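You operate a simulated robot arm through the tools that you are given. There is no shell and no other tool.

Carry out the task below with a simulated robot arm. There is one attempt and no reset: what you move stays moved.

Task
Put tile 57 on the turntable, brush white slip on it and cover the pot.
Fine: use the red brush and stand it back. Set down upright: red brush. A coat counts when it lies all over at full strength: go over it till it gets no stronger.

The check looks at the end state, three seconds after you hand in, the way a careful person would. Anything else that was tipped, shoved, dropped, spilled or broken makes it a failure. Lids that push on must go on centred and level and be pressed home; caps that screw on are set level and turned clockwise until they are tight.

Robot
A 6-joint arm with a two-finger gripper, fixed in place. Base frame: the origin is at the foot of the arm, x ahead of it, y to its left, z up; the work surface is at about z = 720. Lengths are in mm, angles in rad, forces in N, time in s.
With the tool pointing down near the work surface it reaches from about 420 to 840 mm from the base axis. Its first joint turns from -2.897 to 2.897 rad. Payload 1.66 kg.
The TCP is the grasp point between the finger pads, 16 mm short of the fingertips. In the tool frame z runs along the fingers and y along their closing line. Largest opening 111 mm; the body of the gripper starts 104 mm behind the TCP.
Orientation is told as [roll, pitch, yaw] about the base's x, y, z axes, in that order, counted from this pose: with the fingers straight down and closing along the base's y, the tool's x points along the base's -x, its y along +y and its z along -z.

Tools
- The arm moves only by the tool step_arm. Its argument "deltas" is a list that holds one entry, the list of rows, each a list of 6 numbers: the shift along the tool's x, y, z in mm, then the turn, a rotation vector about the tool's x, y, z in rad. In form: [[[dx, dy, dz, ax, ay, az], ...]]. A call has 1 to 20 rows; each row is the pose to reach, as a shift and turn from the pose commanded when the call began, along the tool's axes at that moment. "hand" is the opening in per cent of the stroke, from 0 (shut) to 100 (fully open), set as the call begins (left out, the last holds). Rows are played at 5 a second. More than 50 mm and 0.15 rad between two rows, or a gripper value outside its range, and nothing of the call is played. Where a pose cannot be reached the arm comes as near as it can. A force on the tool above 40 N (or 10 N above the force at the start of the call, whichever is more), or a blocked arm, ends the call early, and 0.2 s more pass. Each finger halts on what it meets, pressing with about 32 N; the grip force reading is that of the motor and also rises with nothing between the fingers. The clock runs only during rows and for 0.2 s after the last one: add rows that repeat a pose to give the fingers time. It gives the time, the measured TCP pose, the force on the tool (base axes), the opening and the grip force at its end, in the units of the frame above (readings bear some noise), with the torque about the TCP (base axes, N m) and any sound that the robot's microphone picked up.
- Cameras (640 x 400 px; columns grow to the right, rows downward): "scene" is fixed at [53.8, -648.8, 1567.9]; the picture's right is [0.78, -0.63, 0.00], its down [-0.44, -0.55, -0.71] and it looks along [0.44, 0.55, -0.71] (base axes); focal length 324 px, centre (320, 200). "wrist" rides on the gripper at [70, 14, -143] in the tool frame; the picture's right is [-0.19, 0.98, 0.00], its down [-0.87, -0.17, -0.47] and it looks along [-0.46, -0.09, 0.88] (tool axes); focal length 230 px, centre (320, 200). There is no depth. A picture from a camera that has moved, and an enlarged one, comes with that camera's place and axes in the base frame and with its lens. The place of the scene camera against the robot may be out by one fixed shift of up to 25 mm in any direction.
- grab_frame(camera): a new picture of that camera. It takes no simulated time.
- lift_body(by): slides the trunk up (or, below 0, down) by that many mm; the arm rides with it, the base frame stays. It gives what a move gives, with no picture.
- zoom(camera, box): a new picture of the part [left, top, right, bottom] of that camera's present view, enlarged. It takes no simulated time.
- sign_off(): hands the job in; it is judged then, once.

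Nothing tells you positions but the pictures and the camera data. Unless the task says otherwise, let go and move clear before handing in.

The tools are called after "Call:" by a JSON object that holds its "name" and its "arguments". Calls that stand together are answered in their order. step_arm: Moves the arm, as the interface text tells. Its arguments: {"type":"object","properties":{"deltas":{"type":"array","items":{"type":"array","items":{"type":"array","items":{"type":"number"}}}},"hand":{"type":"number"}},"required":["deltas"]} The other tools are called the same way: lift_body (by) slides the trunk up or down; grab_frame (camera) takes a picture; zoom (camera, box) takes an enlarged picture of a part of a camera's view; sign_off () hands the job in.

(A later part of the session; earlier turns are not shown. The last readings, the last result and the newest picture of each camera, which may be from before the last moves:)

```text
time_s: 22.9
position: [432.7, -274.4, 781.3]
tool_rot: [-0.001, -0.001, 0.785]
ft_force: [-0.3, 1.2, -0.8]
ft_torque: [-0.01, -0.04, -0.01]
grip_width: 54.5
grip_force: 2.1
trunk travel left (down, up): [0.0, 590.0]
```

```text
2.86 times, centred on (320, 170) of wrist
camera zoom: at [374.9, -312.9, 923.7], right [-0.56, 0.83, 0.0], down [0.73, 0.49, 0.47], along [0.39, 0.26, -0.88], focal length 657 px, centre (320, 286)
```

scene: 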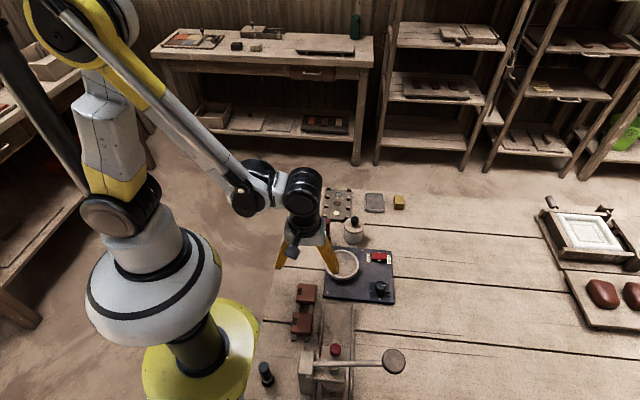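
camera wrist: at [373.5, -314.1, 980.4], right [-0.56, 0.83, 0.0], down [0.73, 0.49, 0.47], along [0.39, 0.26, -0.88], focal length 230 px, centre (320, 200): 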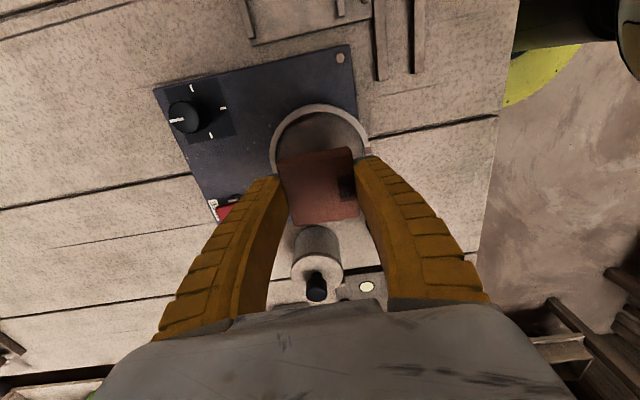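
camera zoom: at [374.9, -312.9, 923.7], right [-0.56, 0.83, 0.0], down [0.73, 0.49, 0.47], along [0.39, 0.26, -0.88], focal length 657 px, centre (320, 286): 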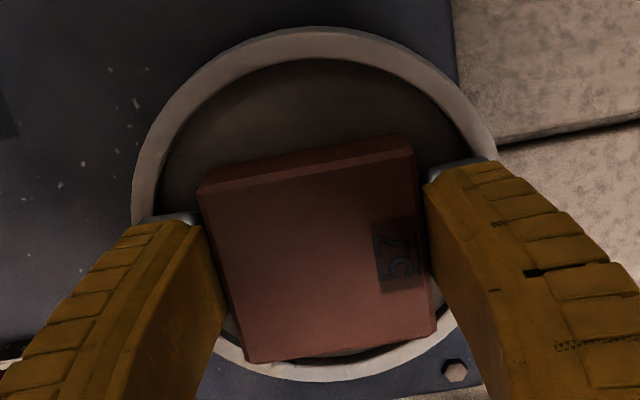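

Call:
{"name": "step_arm", "arguments": {"deltas": [[[0, 0, -5, 0, 0, 0], [0, 0, -15, 0, 0, 0], [0, 0, -30, 0, 0, 0], [0, 0, -60, 0, 0, 0], [0, 0, -100, 0, 0, 0], [0, 0, -100, 0, 0, 0]]]}}

Call:
{"name": "step_arm", "arguments": {"deltas": [[[0, 0, -5, 0, 0, 0], [0, 0, -5, 0, 0, 0], [0, 0, -5, 0, 0, 0]]], "hand": 100}}

Call:
{"name": "grab_frame", "arguments": {"camera": "wrist"}}

Call:
{"name": "zoom", "arguments": {"camera": "wrist", "box": [220, 60, 420, 185]}}

Call:
{"name": "zoom", "arguments": {"camera": "scene", "box": [300, 200, 420, 300]}}

```text
time_s: 24.3
position: [431.8, -275.4, 882.4]
tool_rot: [0.001, 0.0, 0.786]
ft_force: [-1.0, -0.5, -0.1]
ft_torque: [0.02, -0.02, 0.03]
grip_width: 54.2
grip_force: 1.3
trunk travel left (down, up): [0.0, 590.0]
```

```text
time_s: 25.1
position: [433.8, -273.6, 886.1]
tool_rot: [-0.001, -0.001, 0.787]
ft_force: [0.4, -0.4, 0.5]
ft_torque: [0.01, -0.01, 0.0]
grip_width: 110.7
grip_force: 0.1
trunk travel left (down, up): [0.0, 590.0]
```

```text
taken
camera wrist: at [373.6, -313.2, 1028.8], right [-0.56, 0.83, 0.0], down [0.73, 0.49, 0.47], along [0.39, 0.26, -0.88], focal length 230 px, centre (320, 200)
```

wrist: 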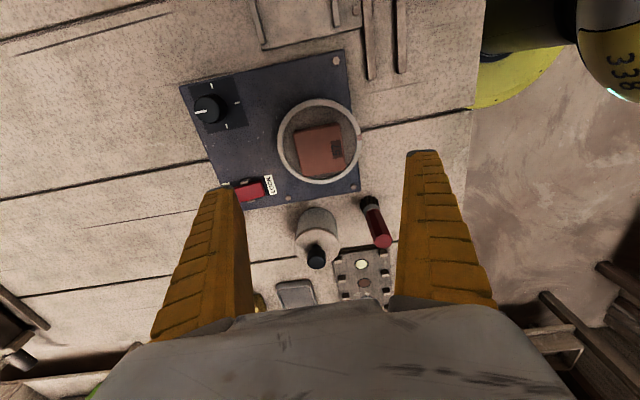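

```text
3.20 times, centred on (320, 122) of wrist
camera zoom: at [373.6, -313.2, 1028.8], right [-0.56, 0.83, 0.0], down [0.73, 0.49, 0.47], along [0.39, 0.26, -0.88], focal length 736 px, centre (320, 448)
```

zoom: 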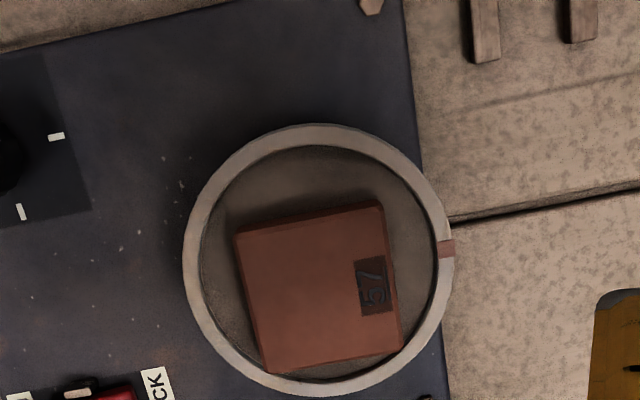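

```text
4.00 times, centred on (360, 250) of scene
camera zoom: at [53.8, -648.8, 1567.9], right [0.78, -0.63, 0.0], down [-0.44, -0.55, -0.71], along [0.44, 0.55, -0.71], focal length 1298 px, centre (160, 0)
```

zoom: 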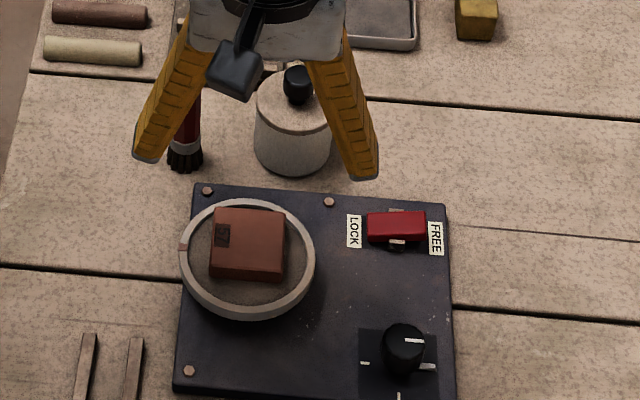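

Tile 57 sits flat inside the rim, about 3 mm off centre with clearance. Next I'll measure the pot lid and brush more precisely from above.

Call:
{"name": "step_arm", "arguments": {"deltas": [[[-23, -3, -14, 0, 0, 0], [-46, -6, -28, 0, 0, 0], [-70, -9, -34, 0, 0, 0], [-92, -12, -34, 0, 0, 0], [-112, -16, -34, 0, 0, 0], [-112, -16, -34, 0, 0, 0]]]}}

Call:
{"name": "grab_frame", "arguments": {"camera": "wrist"}}

Call:
{"name": "zoom", "arguments": {"camera": "wrist", "box": [220, 70, 420, 195]}}

Call:
{"name": "zoom", "arguments": {"camera": "scene", "box": [310, 180, 400, 260]}}

```text
time_s: 26.5
position: [523.3, -207.0, 919.4]
tool_rot: [0.001, 0.0, 0.785]
ft_force: [0.2, 0.2, 1.2]
ft_torque: [-0.01, 0.06, -0.01]
grip_width: 111.2
grip_force: 0.1
trunk travel left (down, up): [0.0, 590.0]
```

```text
taken
camera wrist: at [465.0, -245.8, 1062.4], right [-0.56, 0.83, 0.0], down [0.73, 0.49, 0.47], along [0.39, 0.26, -0.88], focal length 230 px, centre (320, 200)
```

wrist: 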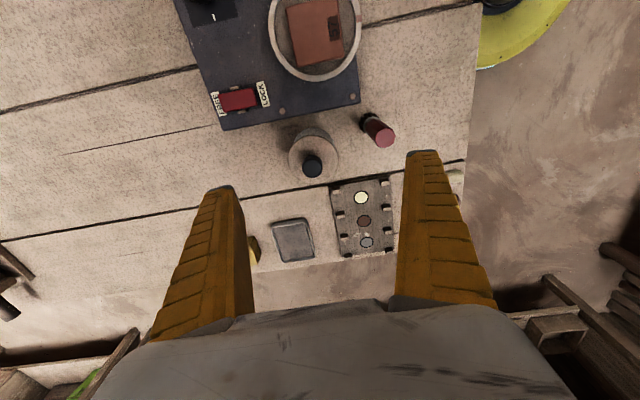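

```text
3.20 times, centred on (320, 132) of wrist
camera zoom: at [465.0, -245.8, 1062.4], right [-0.56, 0.83, 0.0], down [0.73, 0.49, 0.47], along [0.39, 0.26, -0.88], focal length 736 px, centre (320, 416)
```

zoom: 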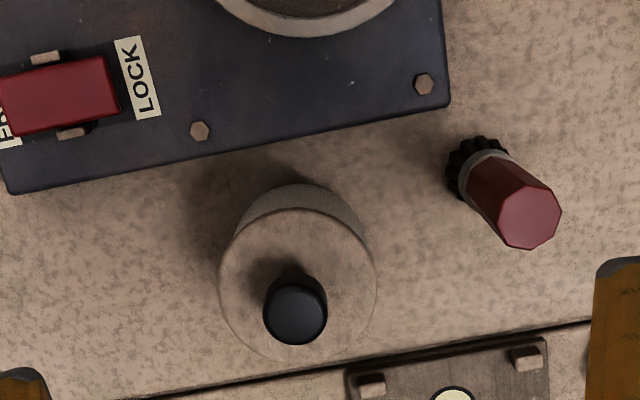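

```text
5.00 times, centred on (355, 220) of scene
camera zoom: at [53.8, -648.8, 1567.9], right [0.78, -0.63, 0.0], down [-0.44, -0.55, -0.71], along [0.44, 0.55, -0.71], focal length 1623 px, centre (145, 100)
```

zoom: 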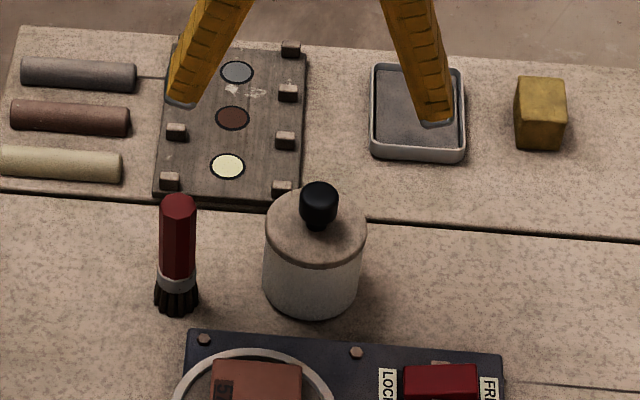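

The pot axis is at roughly (548,-201), with the lid top near z≈772 and the knob top near z≈803. I'll hover lower over the knob to refine this.

Call:
{"name": "step_arm", "arguments": {"deltas": [[[-10, -6, 15, 0, 0, 0], [-21, -12, 30, 0, 0, 0], [-21, -12, 45, 0, 0, 0], [-21, -12, 58, 0, 0, 0], [-21, -12, 58, 0, 0, 0], [-21, -12, 58, 0, 0, 0]]]}}

Call:
{"name": "grab_frame", "arguments": {"camera": "wrist"}}

Call:
{"name": "zoom", "arguments": {"camera": "wrist", "box": [230, 110, 410, 222]}}

Call:
{"name": "zoom", "arguments": {"camera": "scene", "box": [310, 180, 400, 260]}}

```text
time_s: 27.9
position: [546.9, -200.3, 862.1]
tool_rot: [0.001, 0.0, 0.784]
ft_force: [0.1, -0.7, 0.1]
ft_torque: [0.01, 0.0, 0.01]
grip_width: 110.7
grip_force: 0.2
trunk travel left (down, up): [0.0, 590.0]
```

```text
taken
camera wrist: at [488.1, -239.0, 1004.7], right [-0.56, 0.83, 0.0], down [0.73, 0.49, 0.47], along [0.39, 0.26, -0.88], focal length 230 px, centre (320, 200)
```

wrist: 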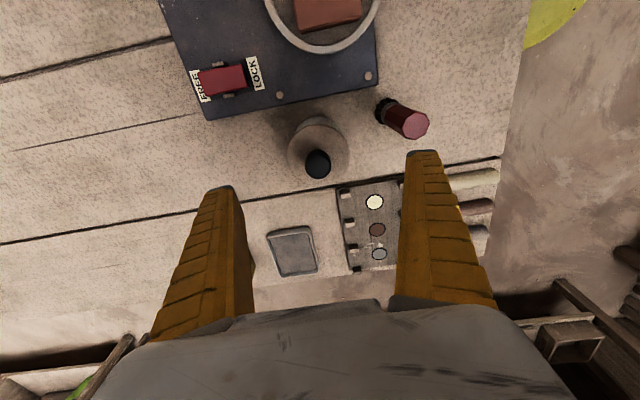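

```text
3.56 times, centred on (320, 166) of wrist
camera zoom: at [488.1, -239.0, 1004.7], right [-0.56, 0.83, 0.0], down [0.73, 0.49, 0.47], along [0.39, 0.26, -0.88], focal length 818 px, centre (320, 321)
```

zoom: 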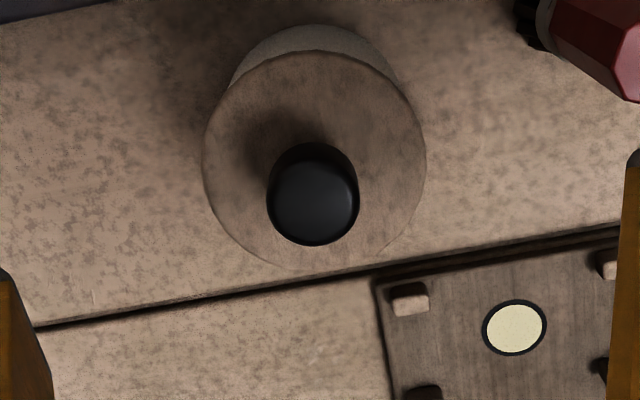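

```text
5.00 times, centred on (355, 220) of scene
camera zoom: at [53.8, -648.8, 1567.9], right [0.78, -0.63, 0.0], down [-0.44, -0.55, -0.71], along [0.44, 0.55, -0.71], focal length 1623 px, centre (145, 100)
```

zoom: 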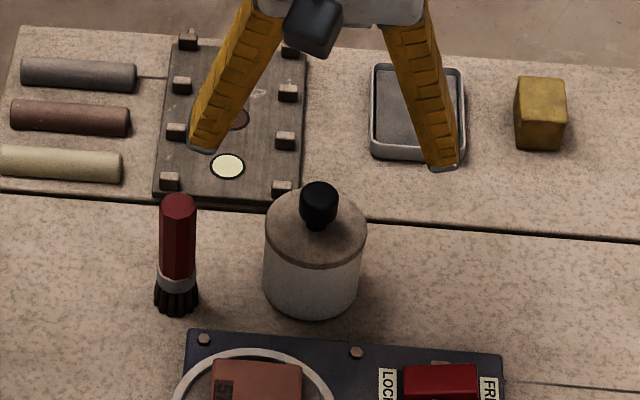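

The knob axis is at about (548.5,-200.8), with the knob about 24 mm wide and topping out near z≈805. I'll narrow the fingers and take another position reading before descending.

Call:
{"name": "step_arm", "arguments": {"deltas": [[[0, 0, 0, 0, 0, 0], [0, 0, 10, 0, 0, 0], [0, 0, 20, 0, 0, 0], [0, 0, 20, 0, 0, 0]]], "hand": 50}}

Call:
{"name": "zoom", "arguments": {"camera": "wrist", "box": [230, 110, 410, 222]}}

Call:
{"name": "zoom", "arguments": {"camera": "scene", "box": [310, 180, 400, 260]}}

```text
time_s: 28.9
position: [546.9, -200.8, 840.7]
tool_rot: [0.0, 0.001, 0.785]
ft_force: [-0.4, 0.5, 0.1]
ft_torque: [0.01, 0.0, 0.0]
grip_width: 57.7
grip_force: 1.6
trunk travel left (down, up): [0.0, 590.0]
```

```text
3.56 times, centred on (320, 166) of wrist
camera zoom: at [488.3, -239.6, 984.1], right [-0.56, 0.83, 0.0], down [0.73, 0.49, 0.47], along [0.39, 0.26, -0.88], focal length 818 px, centre (320, 321)
```

zoom: 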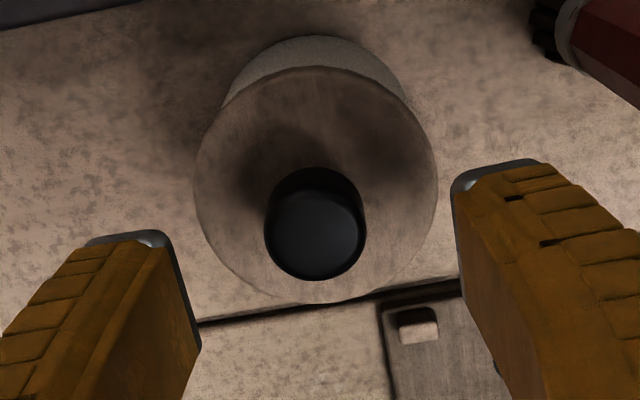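

```text
5.00 times, centred on (355, 220) of scene
camera zoom: at [53.8, -648.8, 1567.9], right [0.78, -0.63, 0.0], down [-0.44, -0.55, -0.71], along [0.44, 0.55, -0.71], focal length 1623 px, centre (145, 100)
```

zoom: 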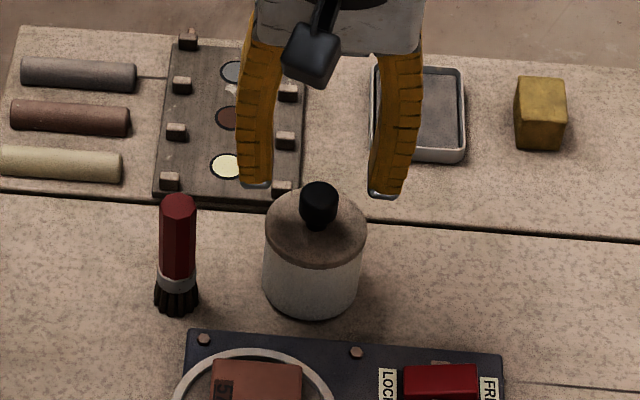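

The height is still uncertain by several mm. I'll go down to where the fingertips flank the upper part of the knob and check from both cameras.

Call:
{"name": "step_arm", "arguments": {"deltas": [[[0, 0, 8, 0, 0, 0], [0, 0, 16, 0, 0, 0], [0, 0, 24, 0, 0, 0], [0, 0, 24, 0, 0, 0]]]}}

Call:
{"name": "zoom", "arguments": {"camera": "wrist", "box": [230, 110, 410, 222]}}

Call:
{"name": "zoom", "arguments": {"camera": "scene", "box": [325, 195, 385, 255]}}

```text
time_s: 29.9
position: [547.8, -199.7, 817.9]
tool_rot: [0.001, 0.001, 0.784]
ft_force: [-0.6, 0.0, -0.9]
ft_torque: [0.03, 0.01, -0.01]
grip_width: 57.6
grip_force: 1.9
trunk travel left (down, up): [0.0, 590.0]
```

```text
3.56 times, centred on (320, 166) of wrist
camera zoom: at [488.4, -238.9, 960.6], right [-0.56, 0.83, 0.0], down [0.73, 0.49, 0.47], along [0.39, 0.26, -0.88], focal length 818 px, centre (320, 321)
```

zoom: 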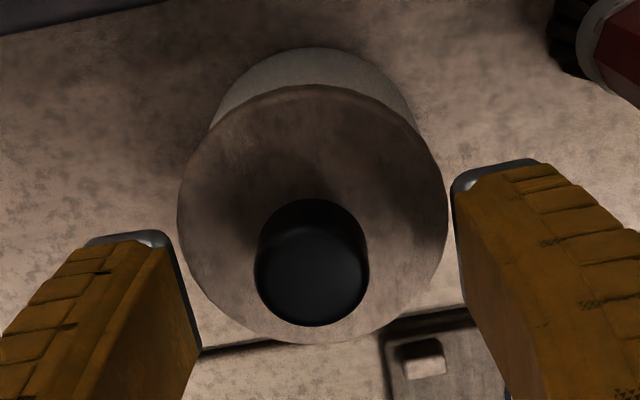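

```text
6.67 times, centred on (355, 225) of scene
camera zoom: at [53.8, -648.8, 1567.9], right [0.78, -0.63, 0.0], down [-0.44, -0.55, -0.71], along [0.44, 0.55, -0.71], focal length 2164 px, centre (87, 33)
```

zoom: 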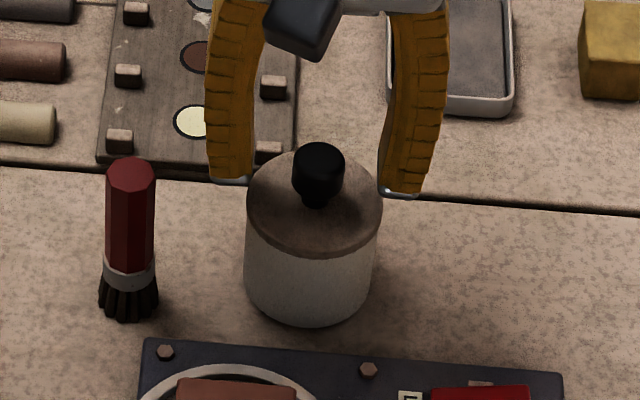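

The two cameras now agree: lid top z≈775, knob top z≈804, axis about (549,-200). I'll descend to grip the knob with the tips about 6 mm above the lid.

Call:
{"name": "step_arm", "arguments": {"deltas": [[[-1.6, -0.8, 5, 0, 0, 0], [-1.6, -0.8, 10, 0, 0, 0], [-1.6, -0.8, 15, 0, 0, 0], [-1.6, -0.8, 19, 0, 0, 0], [-1.6, -0.8, 19, 0, 0, 0]]]}}

Call:
{"name": "zoom", "arguments": {"camera": "wrist", "box": [230, 110, 410, 222]}}

Call:
{"name": "zoom", "arguments": {"camera": "scene", "box": [325, 195, 385, 255]}}

```text
time_s: 31.1
position: [548.5, -200.2, 798.9]
tool_rot: [0.0, 0.0, 0.785]
ft_force: [0.0, 0.9, 0.5]
ft_torque: [-0.02, 0.01, -0.01]
grip_width: 57.5
grip_force: 1.2
trunk travel left (down, up): [0.0, 590.0]
```

```text
3.56 times, centred on (320, 166) of wrist
camera zoom: at [490.1, -239.7, 941.9], right [-0.56, 0.83, 0.0], down [0.73, 0.49, 0.47], along [0.39, 0.26, -0.88], focal length 818 px, centre (320, 321)
```

zoom: 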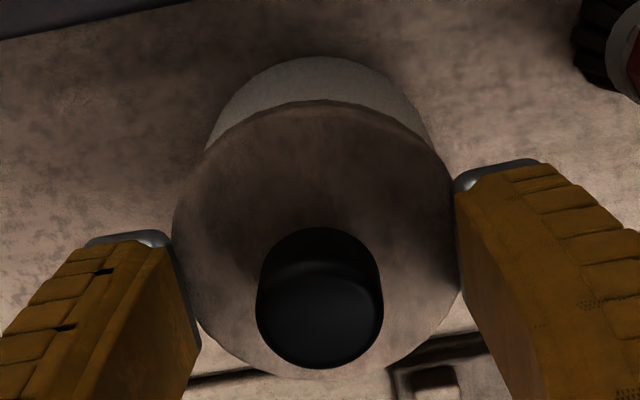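

```text
6.67 times, centred on (355, 225) of scene
camera zoom: at [53.8, -648.8, 1567.9], right [0.78, -0.63, 0.0], down [-0.44, -0.55, -0.71], along [0.44, 0.55, -0.71], focal length 2164 px, centre (87, 33)
```

zoom: 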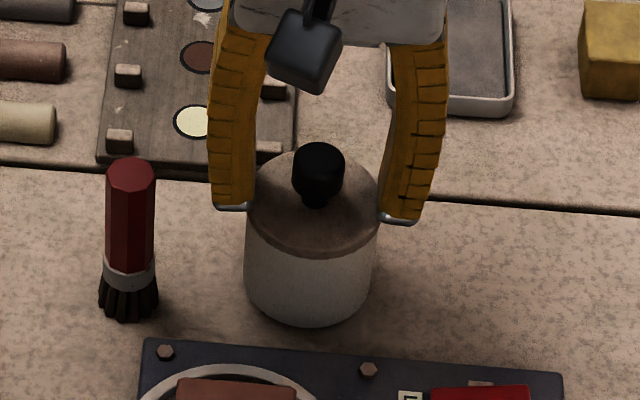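

Call:
{"name": "step_arm", "arguments": {"deltas": [[[0, 0, 0, 0, 0, 0], [0, 0, 0, 0, 0, 0], [0, 0, 0, 0, 0, 0]]], "hand": 8}}

Call:
{"name": "zoom", "arguments": {"camera": "scene", "box": [325, 195, 385, 255]}}

Call:
{"name": "zoom", "arguments": {"camera": "wrist", "box": [230, 110, 410, 222]}}

```text
time_s: 31.9
position: [548.6, -201.1, 799.6]
tool_rot: [0.0, 0.0, 0.785]
ft_force: [0.4, 0.2, 0.6]
ft_torque: [-0.02, 0.01, -0.02]
grip_width: 16.7
grip_force: 32.2
trunk travel left (down, up): [0.0, 590.0]
heard: snap
```

```text
6.67 times, centred on (355, 225) of scene
camera zoom: at [53.8, -648.8, 1567.9], right [0.78, -0.63, 0.0], down [-0.44, -0.55, -0.71], along [0.44, 0.55, -0.71], focal length 2164 px, centre (87, 33)
```

zoom: 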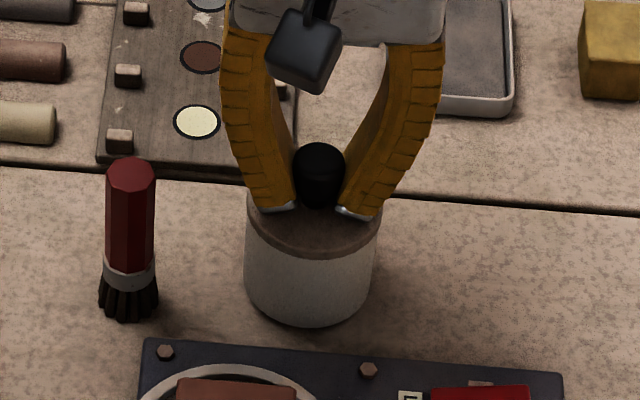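

```text
3.56 times, centred on (320, 166) of wrist
camera zoom: at [490.1, -239.7, 942.0], right [-0.56, 0.83, 0.0], down [0.73, 0.49, 0.47], along [0.39, 0.26, -0.88], focal length 818 px, centre (320, 321)
```

zoom: 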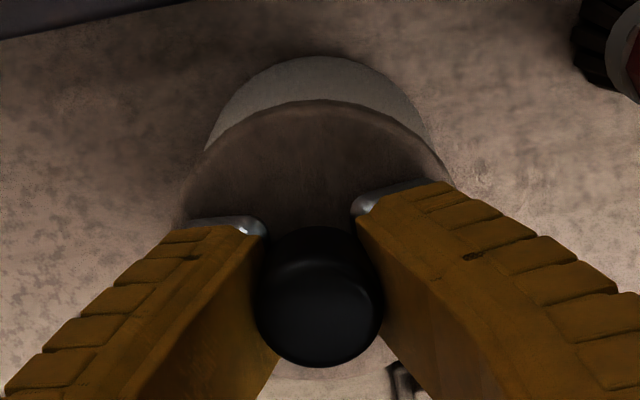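

The fingers hold the knob at 16.7 mm, and the microphone picked up a snap. I'll lift gently and watch the force to see how the lid releases.

Call:
{"name": "step_arm", "arguments": {"deltas": [[[0, 0, -1, 0, 0, 0], [0, 0, -2, 0, 0, 0], [0, 0, -3, 0, 0, 0], [0, 0, -3, 0, 0, 0]]]}}

Call:
{"name": "zoom", "arguments": {"camera": "scene", "box": [325, 195, 385, 255]}}

Call:
{"name": "zoom", "arguments": {"camera": "wrist", "box": [230, 110, 410, 222]}}

```text
time_s: 32.9
position: [548.5, -200.7, 802.7]
tool_rot: [0.0, 0.001, 0.785]
ft_force: [0.2, 1.1, 0.8]
ft_torque: [-0.02, 0.01, 0.0]
grip_width: 16.3
grip_force: 31.5
trunk travel left (down, up): [0.0, 590.0]
```

```text
6.67 times, centred on (355, 225) of scene
camera zoom: at [53.8, -648.8, 1567.9], right [0.78, -0.63, 0.0], down [-0.44, -0.55, -0.71], along [0.44, 0.55, -0.71], focal length 2164 px, centre (87, 33)
```

zoom: 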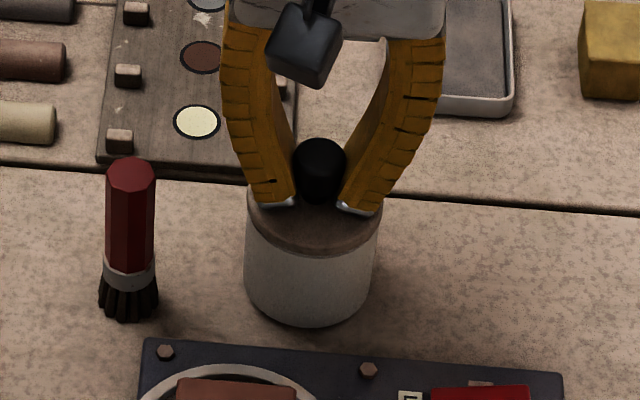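

```text
3.56 times, centred on (320, 166) of wrist
camera zoom: at [489.9, -239.8, 945.4], right [-0.56, 0.83, 0.0], down [0.73, 0.49, 0.47], along [0.39, 0.26, -0.88], focal length 818 px, centre (320, 321)
```

zoom: 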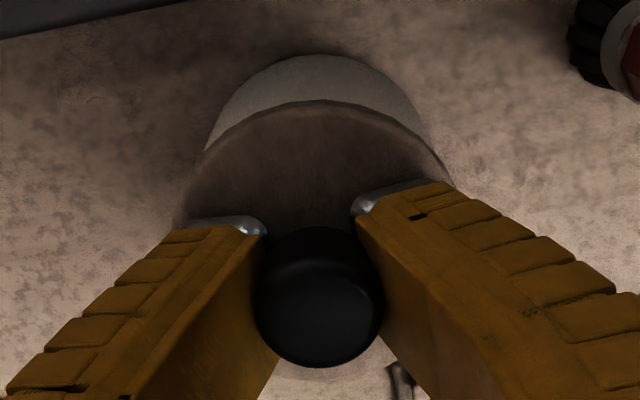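

The lid comes up with the gripper at almost no load. I'll keep lifting to see into the pot.

Call:
{"name": "step_arm", "arguments": {"deltas": [[[0, 0, -5, 0, 0, 0], [0, 0, -12, 0, 0, 0], [0, 0, -25, 0, 0, 0], [0, 0, -45, 0, 0, 0], [0, 0, -70, 0, 0, 0], [0, 0, -90, 0, 0, 0], [0, 0, -90, 0, 0, 0]]]}}

Call:
{"name": "zoom", "arguments": {"camera": "scene", "box": [305, 175, 405, 265]}}

Call:
{"name": "grab_frame", "arguments": {"camera": "wrist"}}

```text
time_s: 34.5
position: [547.2, -200.2, 892.4]
tool_rot: [0.0, 0.001, 0.784]
ft_force: [0.1, 0.4, 0.3]
ft_torque: [0.01, 0.0, -0.01]
grip_width: 15.9
grip_force: 32.2
trunk travel left (down, up): [0.0, 590.0]
```

```text
4.44 times, centred on (355, 220) of scene
camera zoom: at [53.8, -648.8, 1567.9], right [0.78, -0.63, 0.0], down [-0.44, -0.55, -0.71], along [0.44, 0.55, -0.71], focal length 1442 px, centre (164, 111)
```

zoom: 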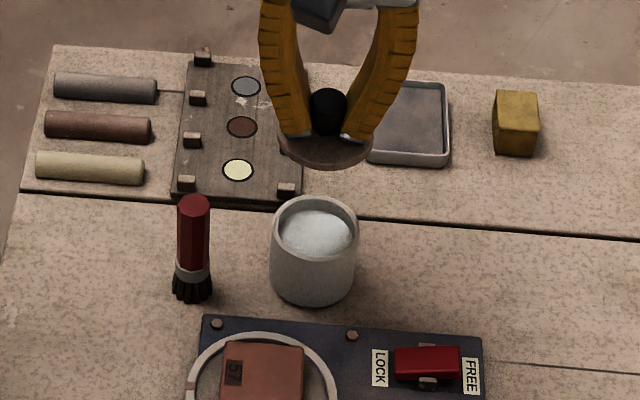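

```text
taken
camera wrist: at [488.8, -239.3, 1034.5], right [-0.56, 0.83, 0.0], down [0.73, 0.49, 0.47], along [0.39, 0.26, -0.88], focal length 230 px, centre (320, 200)
```

wrist: 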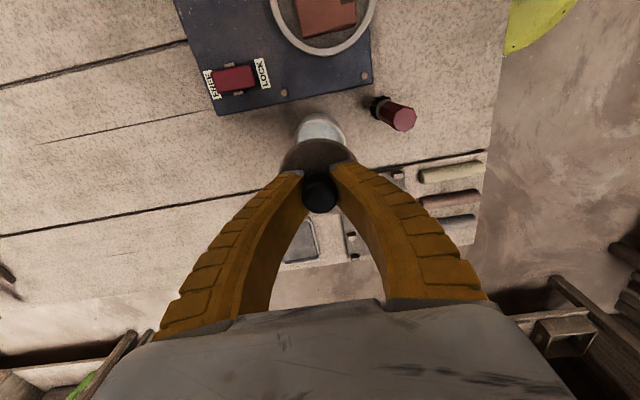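

The pot is open and full of white slip, and the lid is held level. I'll carry the lid to clear bench right of the turntable plate and set it down there.

Call:
{"name": "step_arm", "arguments": {"deltas": [[[5, -30, 0, 0, 0, 0], [11, -70, 0, 0, 0, 0], [17, -110, 10, 0, 0, 0], [24, -150, 25, 0, 0, 0], [30, -180, 50, 0, 0, 0], [30.7, -195.7, 75, 0, 0, 0], [30.7, -195.7, 100, 0, 0, 0], [30.7, -195.7, 115, 0, 0, 0], [30.7, -195.7, 115, 0, 0, 0]]]}}

Call:
{"name": "zoom", "arguments": {"camera": "scene", "box": [360, 200, 480, 290]}}

Call:
{"name": "grab_frame", "arguments": {"camera": "wrist"}}

```text
time_s: 36.5
position: [664.7, -361.0, 776.7]
tool_rot: [0.0, 0.0, 0.786]
ft_force: [-0.9, 0.0, 0.8]
ft_torque: [-0.01, 0.01, 0.02]
grip_width: 15.8
grip_force: 32.0
trunk travel left (down, up): [0.0, 590.0]
```

```text
4.44 times, centred on (420, 245) of scene
camera zoom: at [53.8, -648.8, 1567.9], right [0.78, -0.63, 0.0], down [-0.44, -0.55, -0.71], along [0.44, 0.55, -0.71], focal length 1442 px, centre (-124, 0)
```

zoom: 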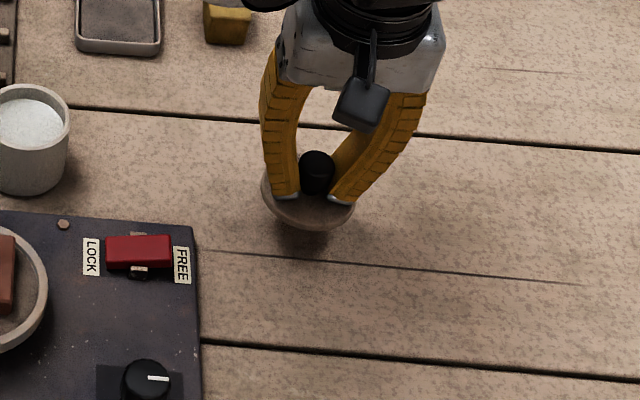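

```text
taken
camera wrist: at [606.1, -399.6, 919.9], right [-0.56, 0.83, 0.0], down [0.73, 0.49, 0.47], along [0.39, 0.26, -0.88], focal length 230 px, centre (320, 200)
```

wrist: 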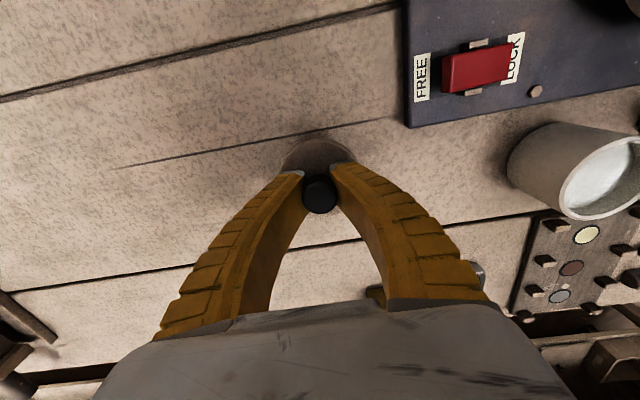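

Call:
{"name": "zoom", "arguments": {"camera": "wrist", "box": [400, 20, 560, 120]}}

Call:
{"name": "step_arm", "arguments": {"deltas": [[[0, 0, 4, 0, 0, 0], [0, 0, 8, 0, 0, 0], [0, 0, 12, 0, 0, 0], [0, 0, 14, 0, 0, 0], [0, 0, 14, 0, 0, 0]]]}}

Call:
{"name": "step_arm", "arguments": {"deltas": [[[0, 0, 1.5, 0, 0, 0], [0, 0, 3, 0, 0, 0], [0, 0, 3, 0, 0, 0]]]}}

Call:
{"name": "step_arm", "arguments": {"deltas": [[[0, 0, 1, 0, 0, 0], [0, 0, 2, 0, 0, 0], [0, 0, 2, 0, 0, 0]]]}}

```text
4.00 times, centred on (480, 70) of wrist
camera zoom: at [606.1, -399.6, 919.9], right [-0.56, 0.83, 0.0], down [0.73, 0.49, 0.47], along [0.39, 0.26, -0.88], focal length 920 px, centre (-320, 720)
```

zoom: 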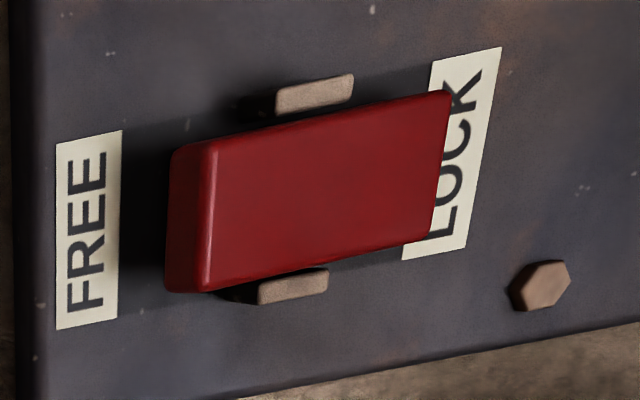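

```text
time_s: 37.7
position: [665.3, -360.5, 763.5]
tool_rot: [0.0, 0.0, 0.785]
ft_force: [-0.8, 0.0, -1.2]
ft_torque: [0.01, 0.0, -0.01]
grip_width: 15.4
grip_force: 32.2
trunk travel left (down, up): [0.0, 590.0]
```

```text
time_s: 38.5
position: [665.5, -360.8, 759.8]
tool_rot: [0.0, 0.0, 0.786]
ft_force: [-0.6, 0.2, -0.9]
ft_torque: [-0.01, 0.01, 0.0]
grip_width: 15.9
grip_force: 32.0
trunk travel left (down, up): [0.0, 590.0]
```

```text
time_s: 39.3
position: [664.5, -361.7, 758.5]
tool_rot: [0.001, 0.002, 0.787]
ft_force: [0.2, 0.0, -0.1]
ft_torque: [0.02, 0.03, -0.02]
grip_width: 15.7
grip_force: 32.1
trunk travel left (down, up): [0.0, 590.0]
```

The rocker's LOCK end looks pressed down. The lid isn't touching the bench yet, so I'll continue down in small steps.

Call:
{"name": "step_arm", "arguments": {"deltas": [[[0, 0, 1, 0, 0, 0], [0, 0, 2, 0, 0, 0], [0, 0, 2, 0, 0, 0]]]}}

Call:
{"name": "step_arm", "arguments": {"deltas": [[[0, 0, 1, 0, 0, 0], [0, 0, 2, 0, 0, 0], [0, 0, 2, 0, 0, 0]]]}}

Call:
{"name": "zoom", "arguments": {"camera": "scene", "box": [390, 210, 450, 260]}}

```text
time_s: 40.1
position: [664.6, -359.0, 755.6]
tool_rot: [-0.002, 0.0, 0.784]
ft_force: [-0.3, 1.1, -0.4]
ft_torque: [-0.02, -0.02, 0.03]
grip_width: 16.2
grip_force: 31.8
trunk travel left (down, up): [0.0, 590.0]
```

```text
time_s: 40.9
position: [664.7, -360.2, 754.8]
tool_rot: [-0.002, 0.0, 0.785]
ft_force: [0.3, -0.1, -0.1]
ft_torque: [-0.03, -0.02, 0.0]
grip_width: 16.0
grip_force: 31.9
trunk travel left (down, up): [0.0, 590.0]
```

```text
8.00 times, centred on (420, 235) of scene
camera zoom: at [53.8, -648.8, 1567.9], right [0.78, -0.63, 0.0], down [-0.44, -0.55, -0.71], along [0.44, 0.55, -0.71], focal length 2596 px, centre (-480, -80)
```

zoom: 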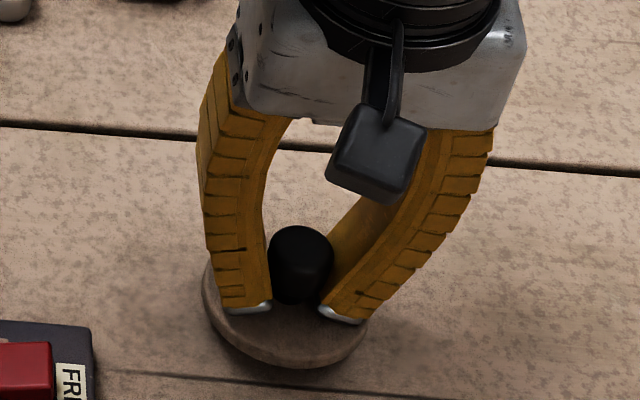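

Call:
{"name": "step_arm", "arguments": {"deltas": [[[0, 0, 1, 0, 0, 0], [0, 0, 2, 0, 0, 0], [0, 0, 2, 0, 0, 0]]]}}

Call:
{"name": "step_arm", "arguments": {"deltas": [[[0, 0, 1, 0, 0, 0], [0, 0, 2, 0, 0, 0], [0, 0, 2, 0, 0, 0]]]}}

Call:
{"name": "step_arm", "arguments": {"deltas": [[[0, 0, 1, 0, 0, 0], [0, 0, 2, 0, 0, 0], [0, 0, 2, 0, 0, 0]]]}}

```text
time_s: 41.7
position: [666.0, -360.1, 753.3]
tool_rot: [-0.001, 0.001, 0.786]
ft_force: [-0.6, 0.5, -0.9]
ft_torque: [-0.01, 0.0, -0.02]
grip_width: 16.0
grip_force: 31.9
trunk travel left (down, up): [0.0, 590.0]
```

```text
time_s: 42.5
position: [666.5, -360.2, 751.0]
tool_rot: [-0.001, 0.001, 0.786]
ft_force: [0.3, -0.7, -0.6]
ft_torque: [-0.03, 0.02, -0.04]
grip_width: 16.2
grip_force: 32.1
trunk travel left (down, up): [0.0, 590.0]
```

```text
time_s: 43.3
position: [664.3, -360.0, 746.9]
tool_rot: [0.001, 0.001, 0.784]
ft_force: [0.6, -0.5, -0.6]
ft_torque: [0.03, 0.02, -0.01]
grip_width: 16.4
grip_force: 32.2
trunk travel left (down, up): [0.0, 590.0]
```

Call:
{"name": "zoom", "arguments": {"camera": "scene", "box": [390, 210, 450, 260]}}

Call:
{"name": "step_arm", "arguments": {"deltas": [[[0, 0, 1, 0, 0, 0], [0, 0, 1, 0, 0, 0]]]}}

Call:
{"name": "step_arm", "arguments": {"deltas": [[[0, 0, 1, 0, 0, 0], [0, 0, 1, 0, 0, 0]]]}}

Call:
{"name": "step_arm", "arguments": {"deltas": [[[0, 0, 1, 0, 0, 0], [0, 0, 1, 0, 0, 0]]]}}

```text
8.00 times, centred on (420, 235) of scene
camera zoom: at [53.8, -648.8, 1567.9], right [0.78, -0.63, 0.0], down [-0.44, -0.55, -0.71], along [0.44, 0.55, -0.71], focal length 2596 px, centre (-480, -80)
```

zoom: 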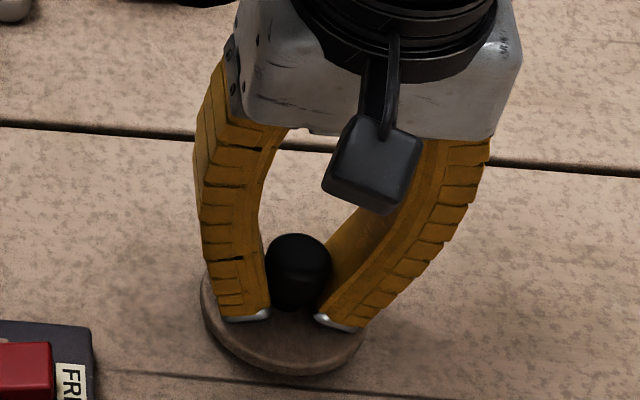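

```text
time_s: 43.9
position: [665.1, -359.0, 746.6]
tool_rot: [0.001, 0.0, 0.786]
ft_force: [0.4, 0.0, -1.1]
ft_torque: [-0.01, -0.02, 0.0]
grip_width: 16.4
grip_force: 32.0
trunk travel left (down, up): [0.0, 590.0]
```

```text
time_s: 44.5
position: [666.1, -359.3, 746.8]
tool_rot: [0.0, 0.001, 0.785]
ft_force: [-0.3, -0.3, 0.2]
ft_torque: [0.0, -0.01, -0.01]
grip_width: 16.4
grip_force: 32.2
trunk travel left (down, up): [0.0, 590.0]
```

```text
time_s: 45.1
position: [667.1, -360.2, 745.5]
tool_rot: [0.0, 0.0, 0.785]
ft_force: [0.2, -0.5, 0.4]
ft_torque: [0.01, -0.03, -0.02]
grip_width: 16.6
grip_force: 31.7
trunk travel left (down, up): [0.0, 590.0]
```

Call:
{"name": "step_arm", "arguments": {"deltas": [[[0, 0, 1, 0, 0, 0], [0, 0, 1, 0, 0, 0]]]}}

Call:
{"name": "step_arm", "arguments": {"deltas": [[[0, 0, 1, 0, 0, 0], [0, 0, 1, 0, 0, 0]]]}}

Call:
{"name": "zoom", "arguments": {"camera": "scene", "box": [390, 210, 450, 260]}}

Call:
{"name": "zoom", "arguments": {"camera": "wrist", "box": [240, 110, 400, 220]}}

```text
time_s: 45.7
position: [666.0, -360.2, 743.4]
tool_rot: [0.001, 0.001, 0.785]
ft_force: [0.3, -0.2, 0.3]
ft_torque: [0.0, -0.02, 0.02]
grip_width: 17.0
grip_force: 32.5
trunk travel left (down, up): [0.0, 590.0]
```

```text
time_s: 46.3
position: [666.0, -360.5, 744.5]
tool_rot: [0.0, 0.0, 0.785]
ft_force: [1.8, 0.3, 3.0]
ft_torque: [-0.02, 0.03, 0.02]
grip_width: 16.8
grip_force: 31.8
trunk travel left (down, up): [0.0, 590.0]
```

```text
8.00 times, centred on (420, 235) of scene
camera zoom: at [53.8, -648.8, 1567.9], right [0.78, -0.63, 0.0], down [-0.44, -0.55, -0.71], along [0.44, 0.55, -0.71], focal length 2596 px, centre (-480, -80)
```

zoom: 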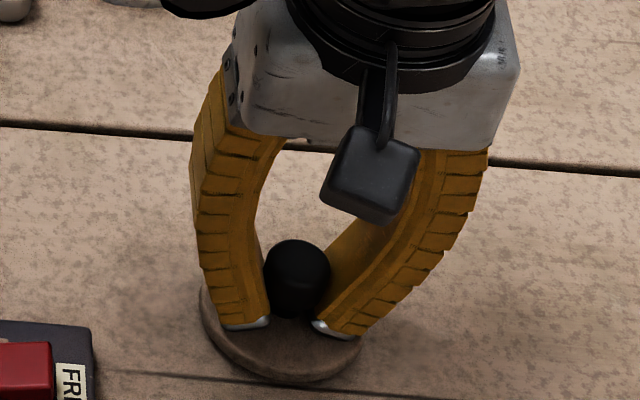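

```text
3.64 times, centred on (320, 165) of wrist
camera zoom: at [606.8, -399.4, 886.2], right [-0.56, 0.83, 0.0], down [0.73, 0.49, 0.47], along [0.39, 0.26, -0.88], focal length 837 px, centre (320, 327)
```

zoom: 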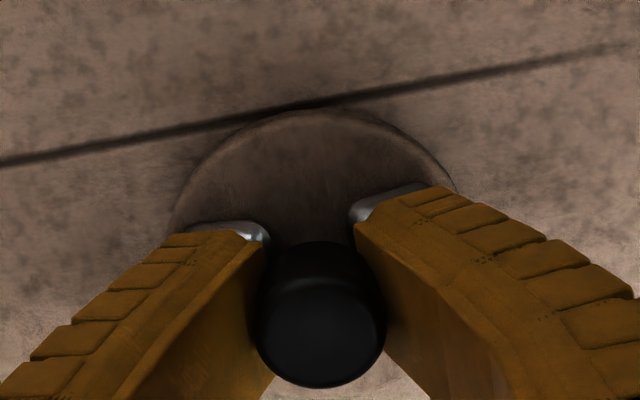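

Light contact at TCP≈743.7, so the lid is on the bench. I'll open and rise.

Call:
{"name": "step_arm", "arguments": {"deltas": [[[0, 0, 0, 0, 0, 0], [0, 0, 0, 0, 0, 0], [0, 0, 0, 0, 0, 0]]], "hand": 50}}

Call:
{"name": "zoom", "arguments": {"camera": "scene", "box": [390, 210, 450, 260]}}

Call:
{"name": "step_arm", "arguments": {"deltas": [[[0, 0, -10, 0, 0, 0], [0, 0, -30, 0, 0, 0], [0, 0, -60, 0, 0, 0], [0, 0, -100, 0, 0, 0], [0, 0, -130, 0, 0, 0], [0, 0, -130, 0, 0, 0]]]}}

Call:
{"name": "zoom", "arguments": {"camera": "scene", "box": [390, 210, 450, 260]}}

Call:
{"name": "grab_frame", "arguments": {"camera": "wrist"}}

```text
time_s: 47.1
position: [665.5, -360.5, 743.2]
tool_rot: [0.0, 0.0, 0.784]
ft_force: [-0.4, 0.2, 2.0]
ft_torque: [0.02, 0.05, 0.0]
grip_width: 57.8
grip_force: 1.5
trunk travel left (down, up): [0.0, 590.0]
```

```text
8.00 times, centred on (420, 235) of scene
camera zoom: at [53.8, -648.8, 1567.9], right [0.78, -0.63, 0.0], down [-0.44, -0.55, -0.71], along [0.44, 0.55, -0.71], focal length 2596 px, centre (-480, -80)
```

zoom: 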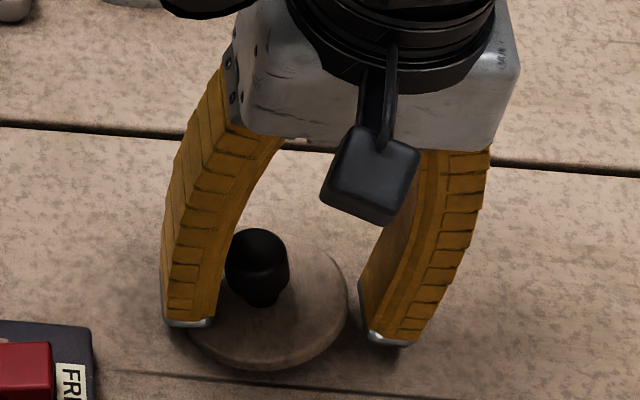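

```text
time_s: 48.5
position: [665.8, -358.5, 874.3]
tool_rot: [-0.001, 0.001, 0.785]
ft_force: [0.1, 0.4, 0.0]
ft_torque: [-0.04, 0.01, 0.0]
grip_width: 57.7
grip_force: 1.7
trunk travel left (down, up): [0.0, 590.0]
```

```text
8.00 times, centred on (420, 235) of scene
camera zoom: at [53.8, -648.8, 1567.9], right [0.78, -0.63, 0.0], down [-0.44, -0.55, -0.71], along [0.44, 0.55, -0.71], focal length 2596 px, centre (-480, -80)
```

zoom: 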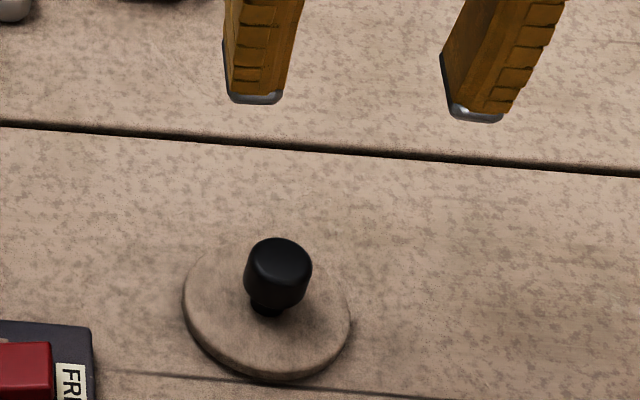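

```text
taken
camera wrist: at [607.3, -398.6, 1017.0], right [-0.56, 0.83, 0.0], down [0.73, 0.49, 0.47], along [0.39, 0.26, -0.88], focal length 230 px, centre (320, 200)
```

wrist: 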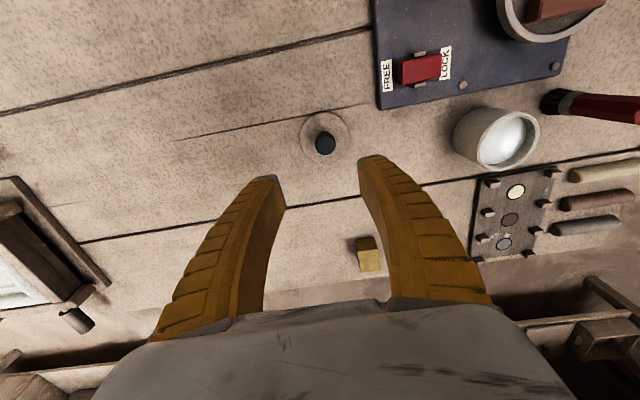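

The lid slid a few mm as the fingers opened but lies flat on the bench. Next I'll move over the red brush and look at it before grasping.

Call:
{"name": "step_arm", "arguments": {"deltas": [[[-1, 40, -10, 0, 0, 0], [-2, 80, -15, 0, 0, 0], [-4, 120, -15, 0, 0, 0], [-5, 160, -15, 0, 0, 0], [-6, 200, -15, 0, 0, 0], [-7, 240, -15, 0, 0, 0], [-8, 281, -15, 0, 0, 0], [-8, 281, -15, 0, 0, 0]]]}}

Call:
{"name": "zoom", "arguments": {"camera": "wrist", "box": [220, 80, 420, 205]}}

Call:
{"name": "zoom", "arguments": {"camera": "scene", "box": [300, 190, 380, 260]}}

```text
time_s: 50.3
position: [473.4, -155.4, 889.3]
tool_rot: [-0.001, 0.001, 0.785]
ft_force: [-0.2, 0.1, 0.3]
ft_torque: [-0.03, -0.01, 0.01]
grip_width: 57.4
grip_force: 1.9
trunk travel left (down, up): [0.0, 590.0]
```

```text
3.20 times, centred on (320, 142) of wrist
camera zoom: at [414.8, -193.7, 1032.6], right [-0.56, 0.83, 0.0], down [0.73, 0.49, 0.47], along [0.39, 0.26, -0.88], focal length 736 px, centre (320, 384)
```

zoom: 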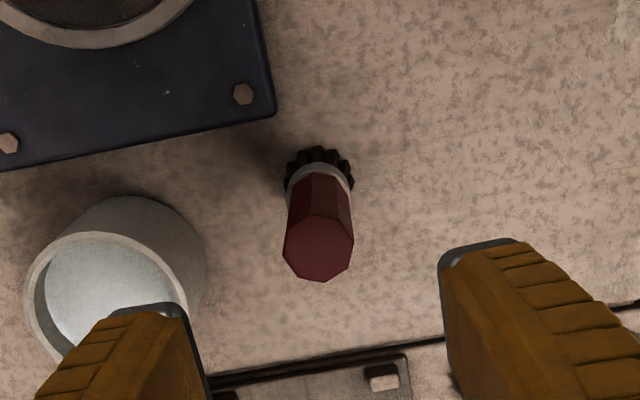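

```text
5.71 times, centred on (340, 225) of scene
camera zoom: at [53.8, -648.8, 1567.9], right [0.78, -0.63, 0.0], down [-0.44, -0.55, -0.71], along [0.44, 0.55, -0.71], focal length 1855 px, centre (206, 57)
```

zoom: 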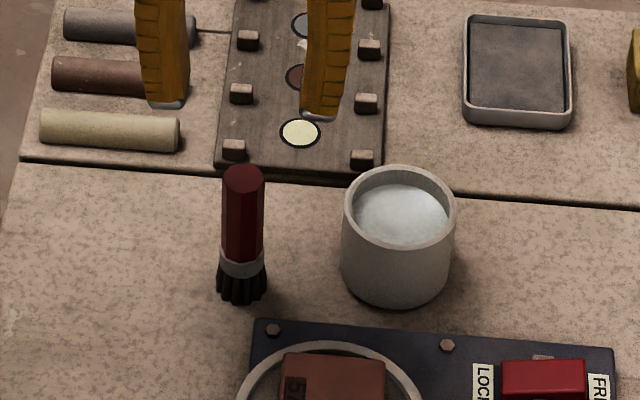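

The brush stands at about (472.8,-155.3) with its handle top at z≈812, a 22 mm handle and a 29 mm tuft. The pot rim is near z≈772 with the slip surface about 8 mm below. I'll descend onto the upper handle.

Call:
{"name": "step_arm", "arguments": {"deltas": [[[0, 0, 20, 0, 0, 0], [0, 0, 40, 0, 0, 0], [0, 0, 60, 0, 0, 0], [0, 0, 75, 0, 0, 0], [0, 0, 75, 0, 0, 0]]]}}

Call:
{"name": "zoom", "arguments": {"camera": "wrist", "box": [230, 110, 410, 222]}}

Call:
{"name": "zoom", "arguments": {"camera": "scene", "box": [300, 190, 380, 260]}}

```text
time_s: 51.5
position: [472.6, -156.6, 811.8]
tool_rot: [0.0, 0.0, 0.785]
ft_force: [-0.3, -0.1, -0.9]
ft_torque: [0.01, 0.0, 0.02]
grip_width: 57.5
grip_force: 1.4
trunk travel left (down, up): [0.0, 590.0]
```

```text
3.56 times, centred on (320, 166) of wrist
camera zoom: at [413.6, -194.7, 954.9], right [-0.56, 0.83, 0.0], down [0.73, 0.49, 0.47], along [0.39, 0.26, -0.88], focal length 818 px, centre (320, 321)
```

zoom: 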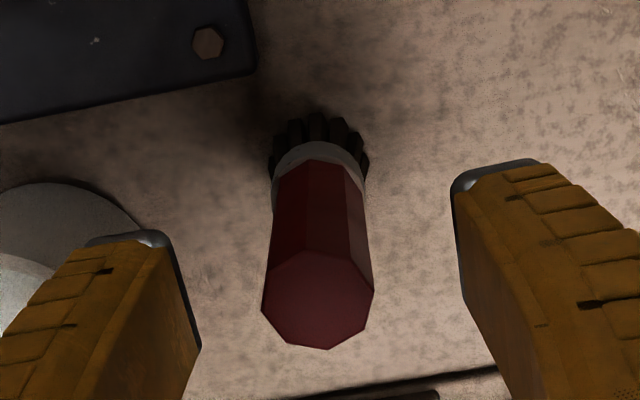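

```text
5.71 times, centred on (340, 225) of scene
camera zoom: at [53.8, -648.8, 1567.9], right [0.78, -0.63, 0.0], down [-0.44, -0.55, -0.71], along [0.44, 0.55, -0.71], focal length 1855 px, centre (206, 57)
```

zoom: 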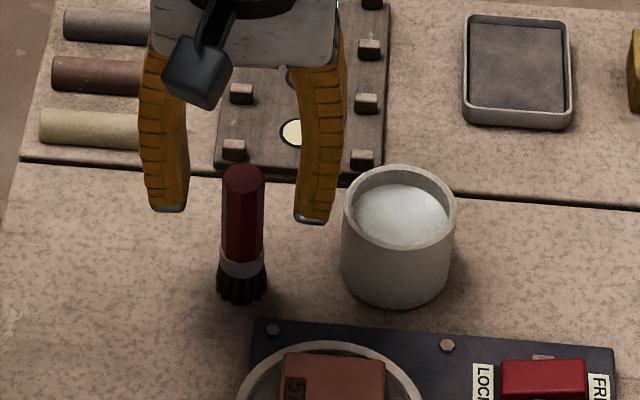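

Call:
{"name": "step_arm", "arguments": {"deltas": [[[-0.8, 0, 6, 0, 0, 0], [-0.8, 0, 12, 0, 0, 0], [-0.8, 0, 16, 0, 0, 0], [-0.8, 0, 16, 0, 0, 0]]]}}

Call:
{"name": "step_arm", "arguments": {"deltas": [[[0, 0, 0, 0, 0, 0], [0, 0, 0, 0, 0, 0], [0, 0, 0, 0, 0, 0]]], "hand": 10}}

Call:
{"name": "zoom", "arguments": {"camera": "wrist", "box": [230, 110, 410, 222]}}

Call:
{"name": "zoom", "arguments": {"camera": "scene", "box": [300, 190, 380, 260]}}

```text
time_s: 52.5
position: [472.9, -155.2, 796.7]
tool_rot: [0.001, 0.001, 0.786]
ft_force: [-0.1, 0.4, -0.5]
ft_torque: [0.03, 0.01, -0.01]
grip_width: 57.6
grip_force: 1.6
trunk travel left (down, up): [0.0, 590.0]
```

```text
time_s: 53.3
position: [473.5, -155.1, 796.4]
tool_rot: [0.0, 0.002, 0.785]
ft_force: [2.1, 1.2, 4.1]
ft_torque: [0.17, -0.15, -0.01]
grip_width: 17.4
grip_force: 32.4
trunk travel left (down, up): [0.0, 590.0]
```

```text
3.56 times, centred on (320, 166) of wrist
camera zoom: at [413.9, -194.0, 939.4], right [-0.56, 0.83, 0.0], down [0.73, 0.49, 0.47], along [0.39, 0.26, -0.88], focal length 818 px, centre (320, 321)
```

zoom: 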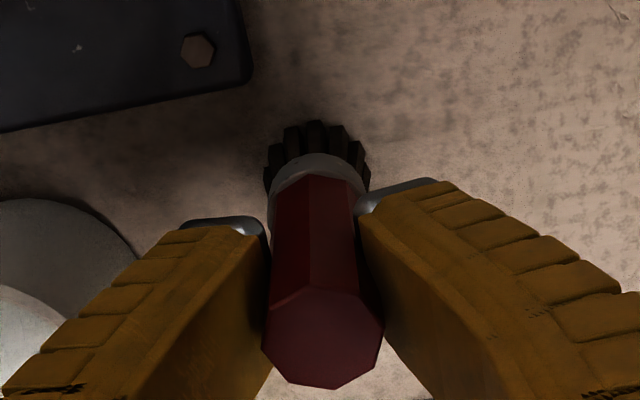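

```text
5.71 times, centred on (340, 225) of scene
camera zoom: at [53.8, -648.8, 1567.9], right [0.78, -0.63, 0.0], down [-0.44, -0.55, -0.71], along [0.44, 0.55, -0.71], focal length 1855 px, centre (206, 57)
```

zoom: 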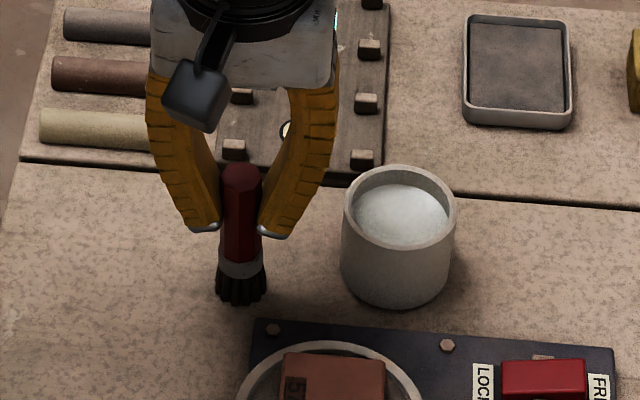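

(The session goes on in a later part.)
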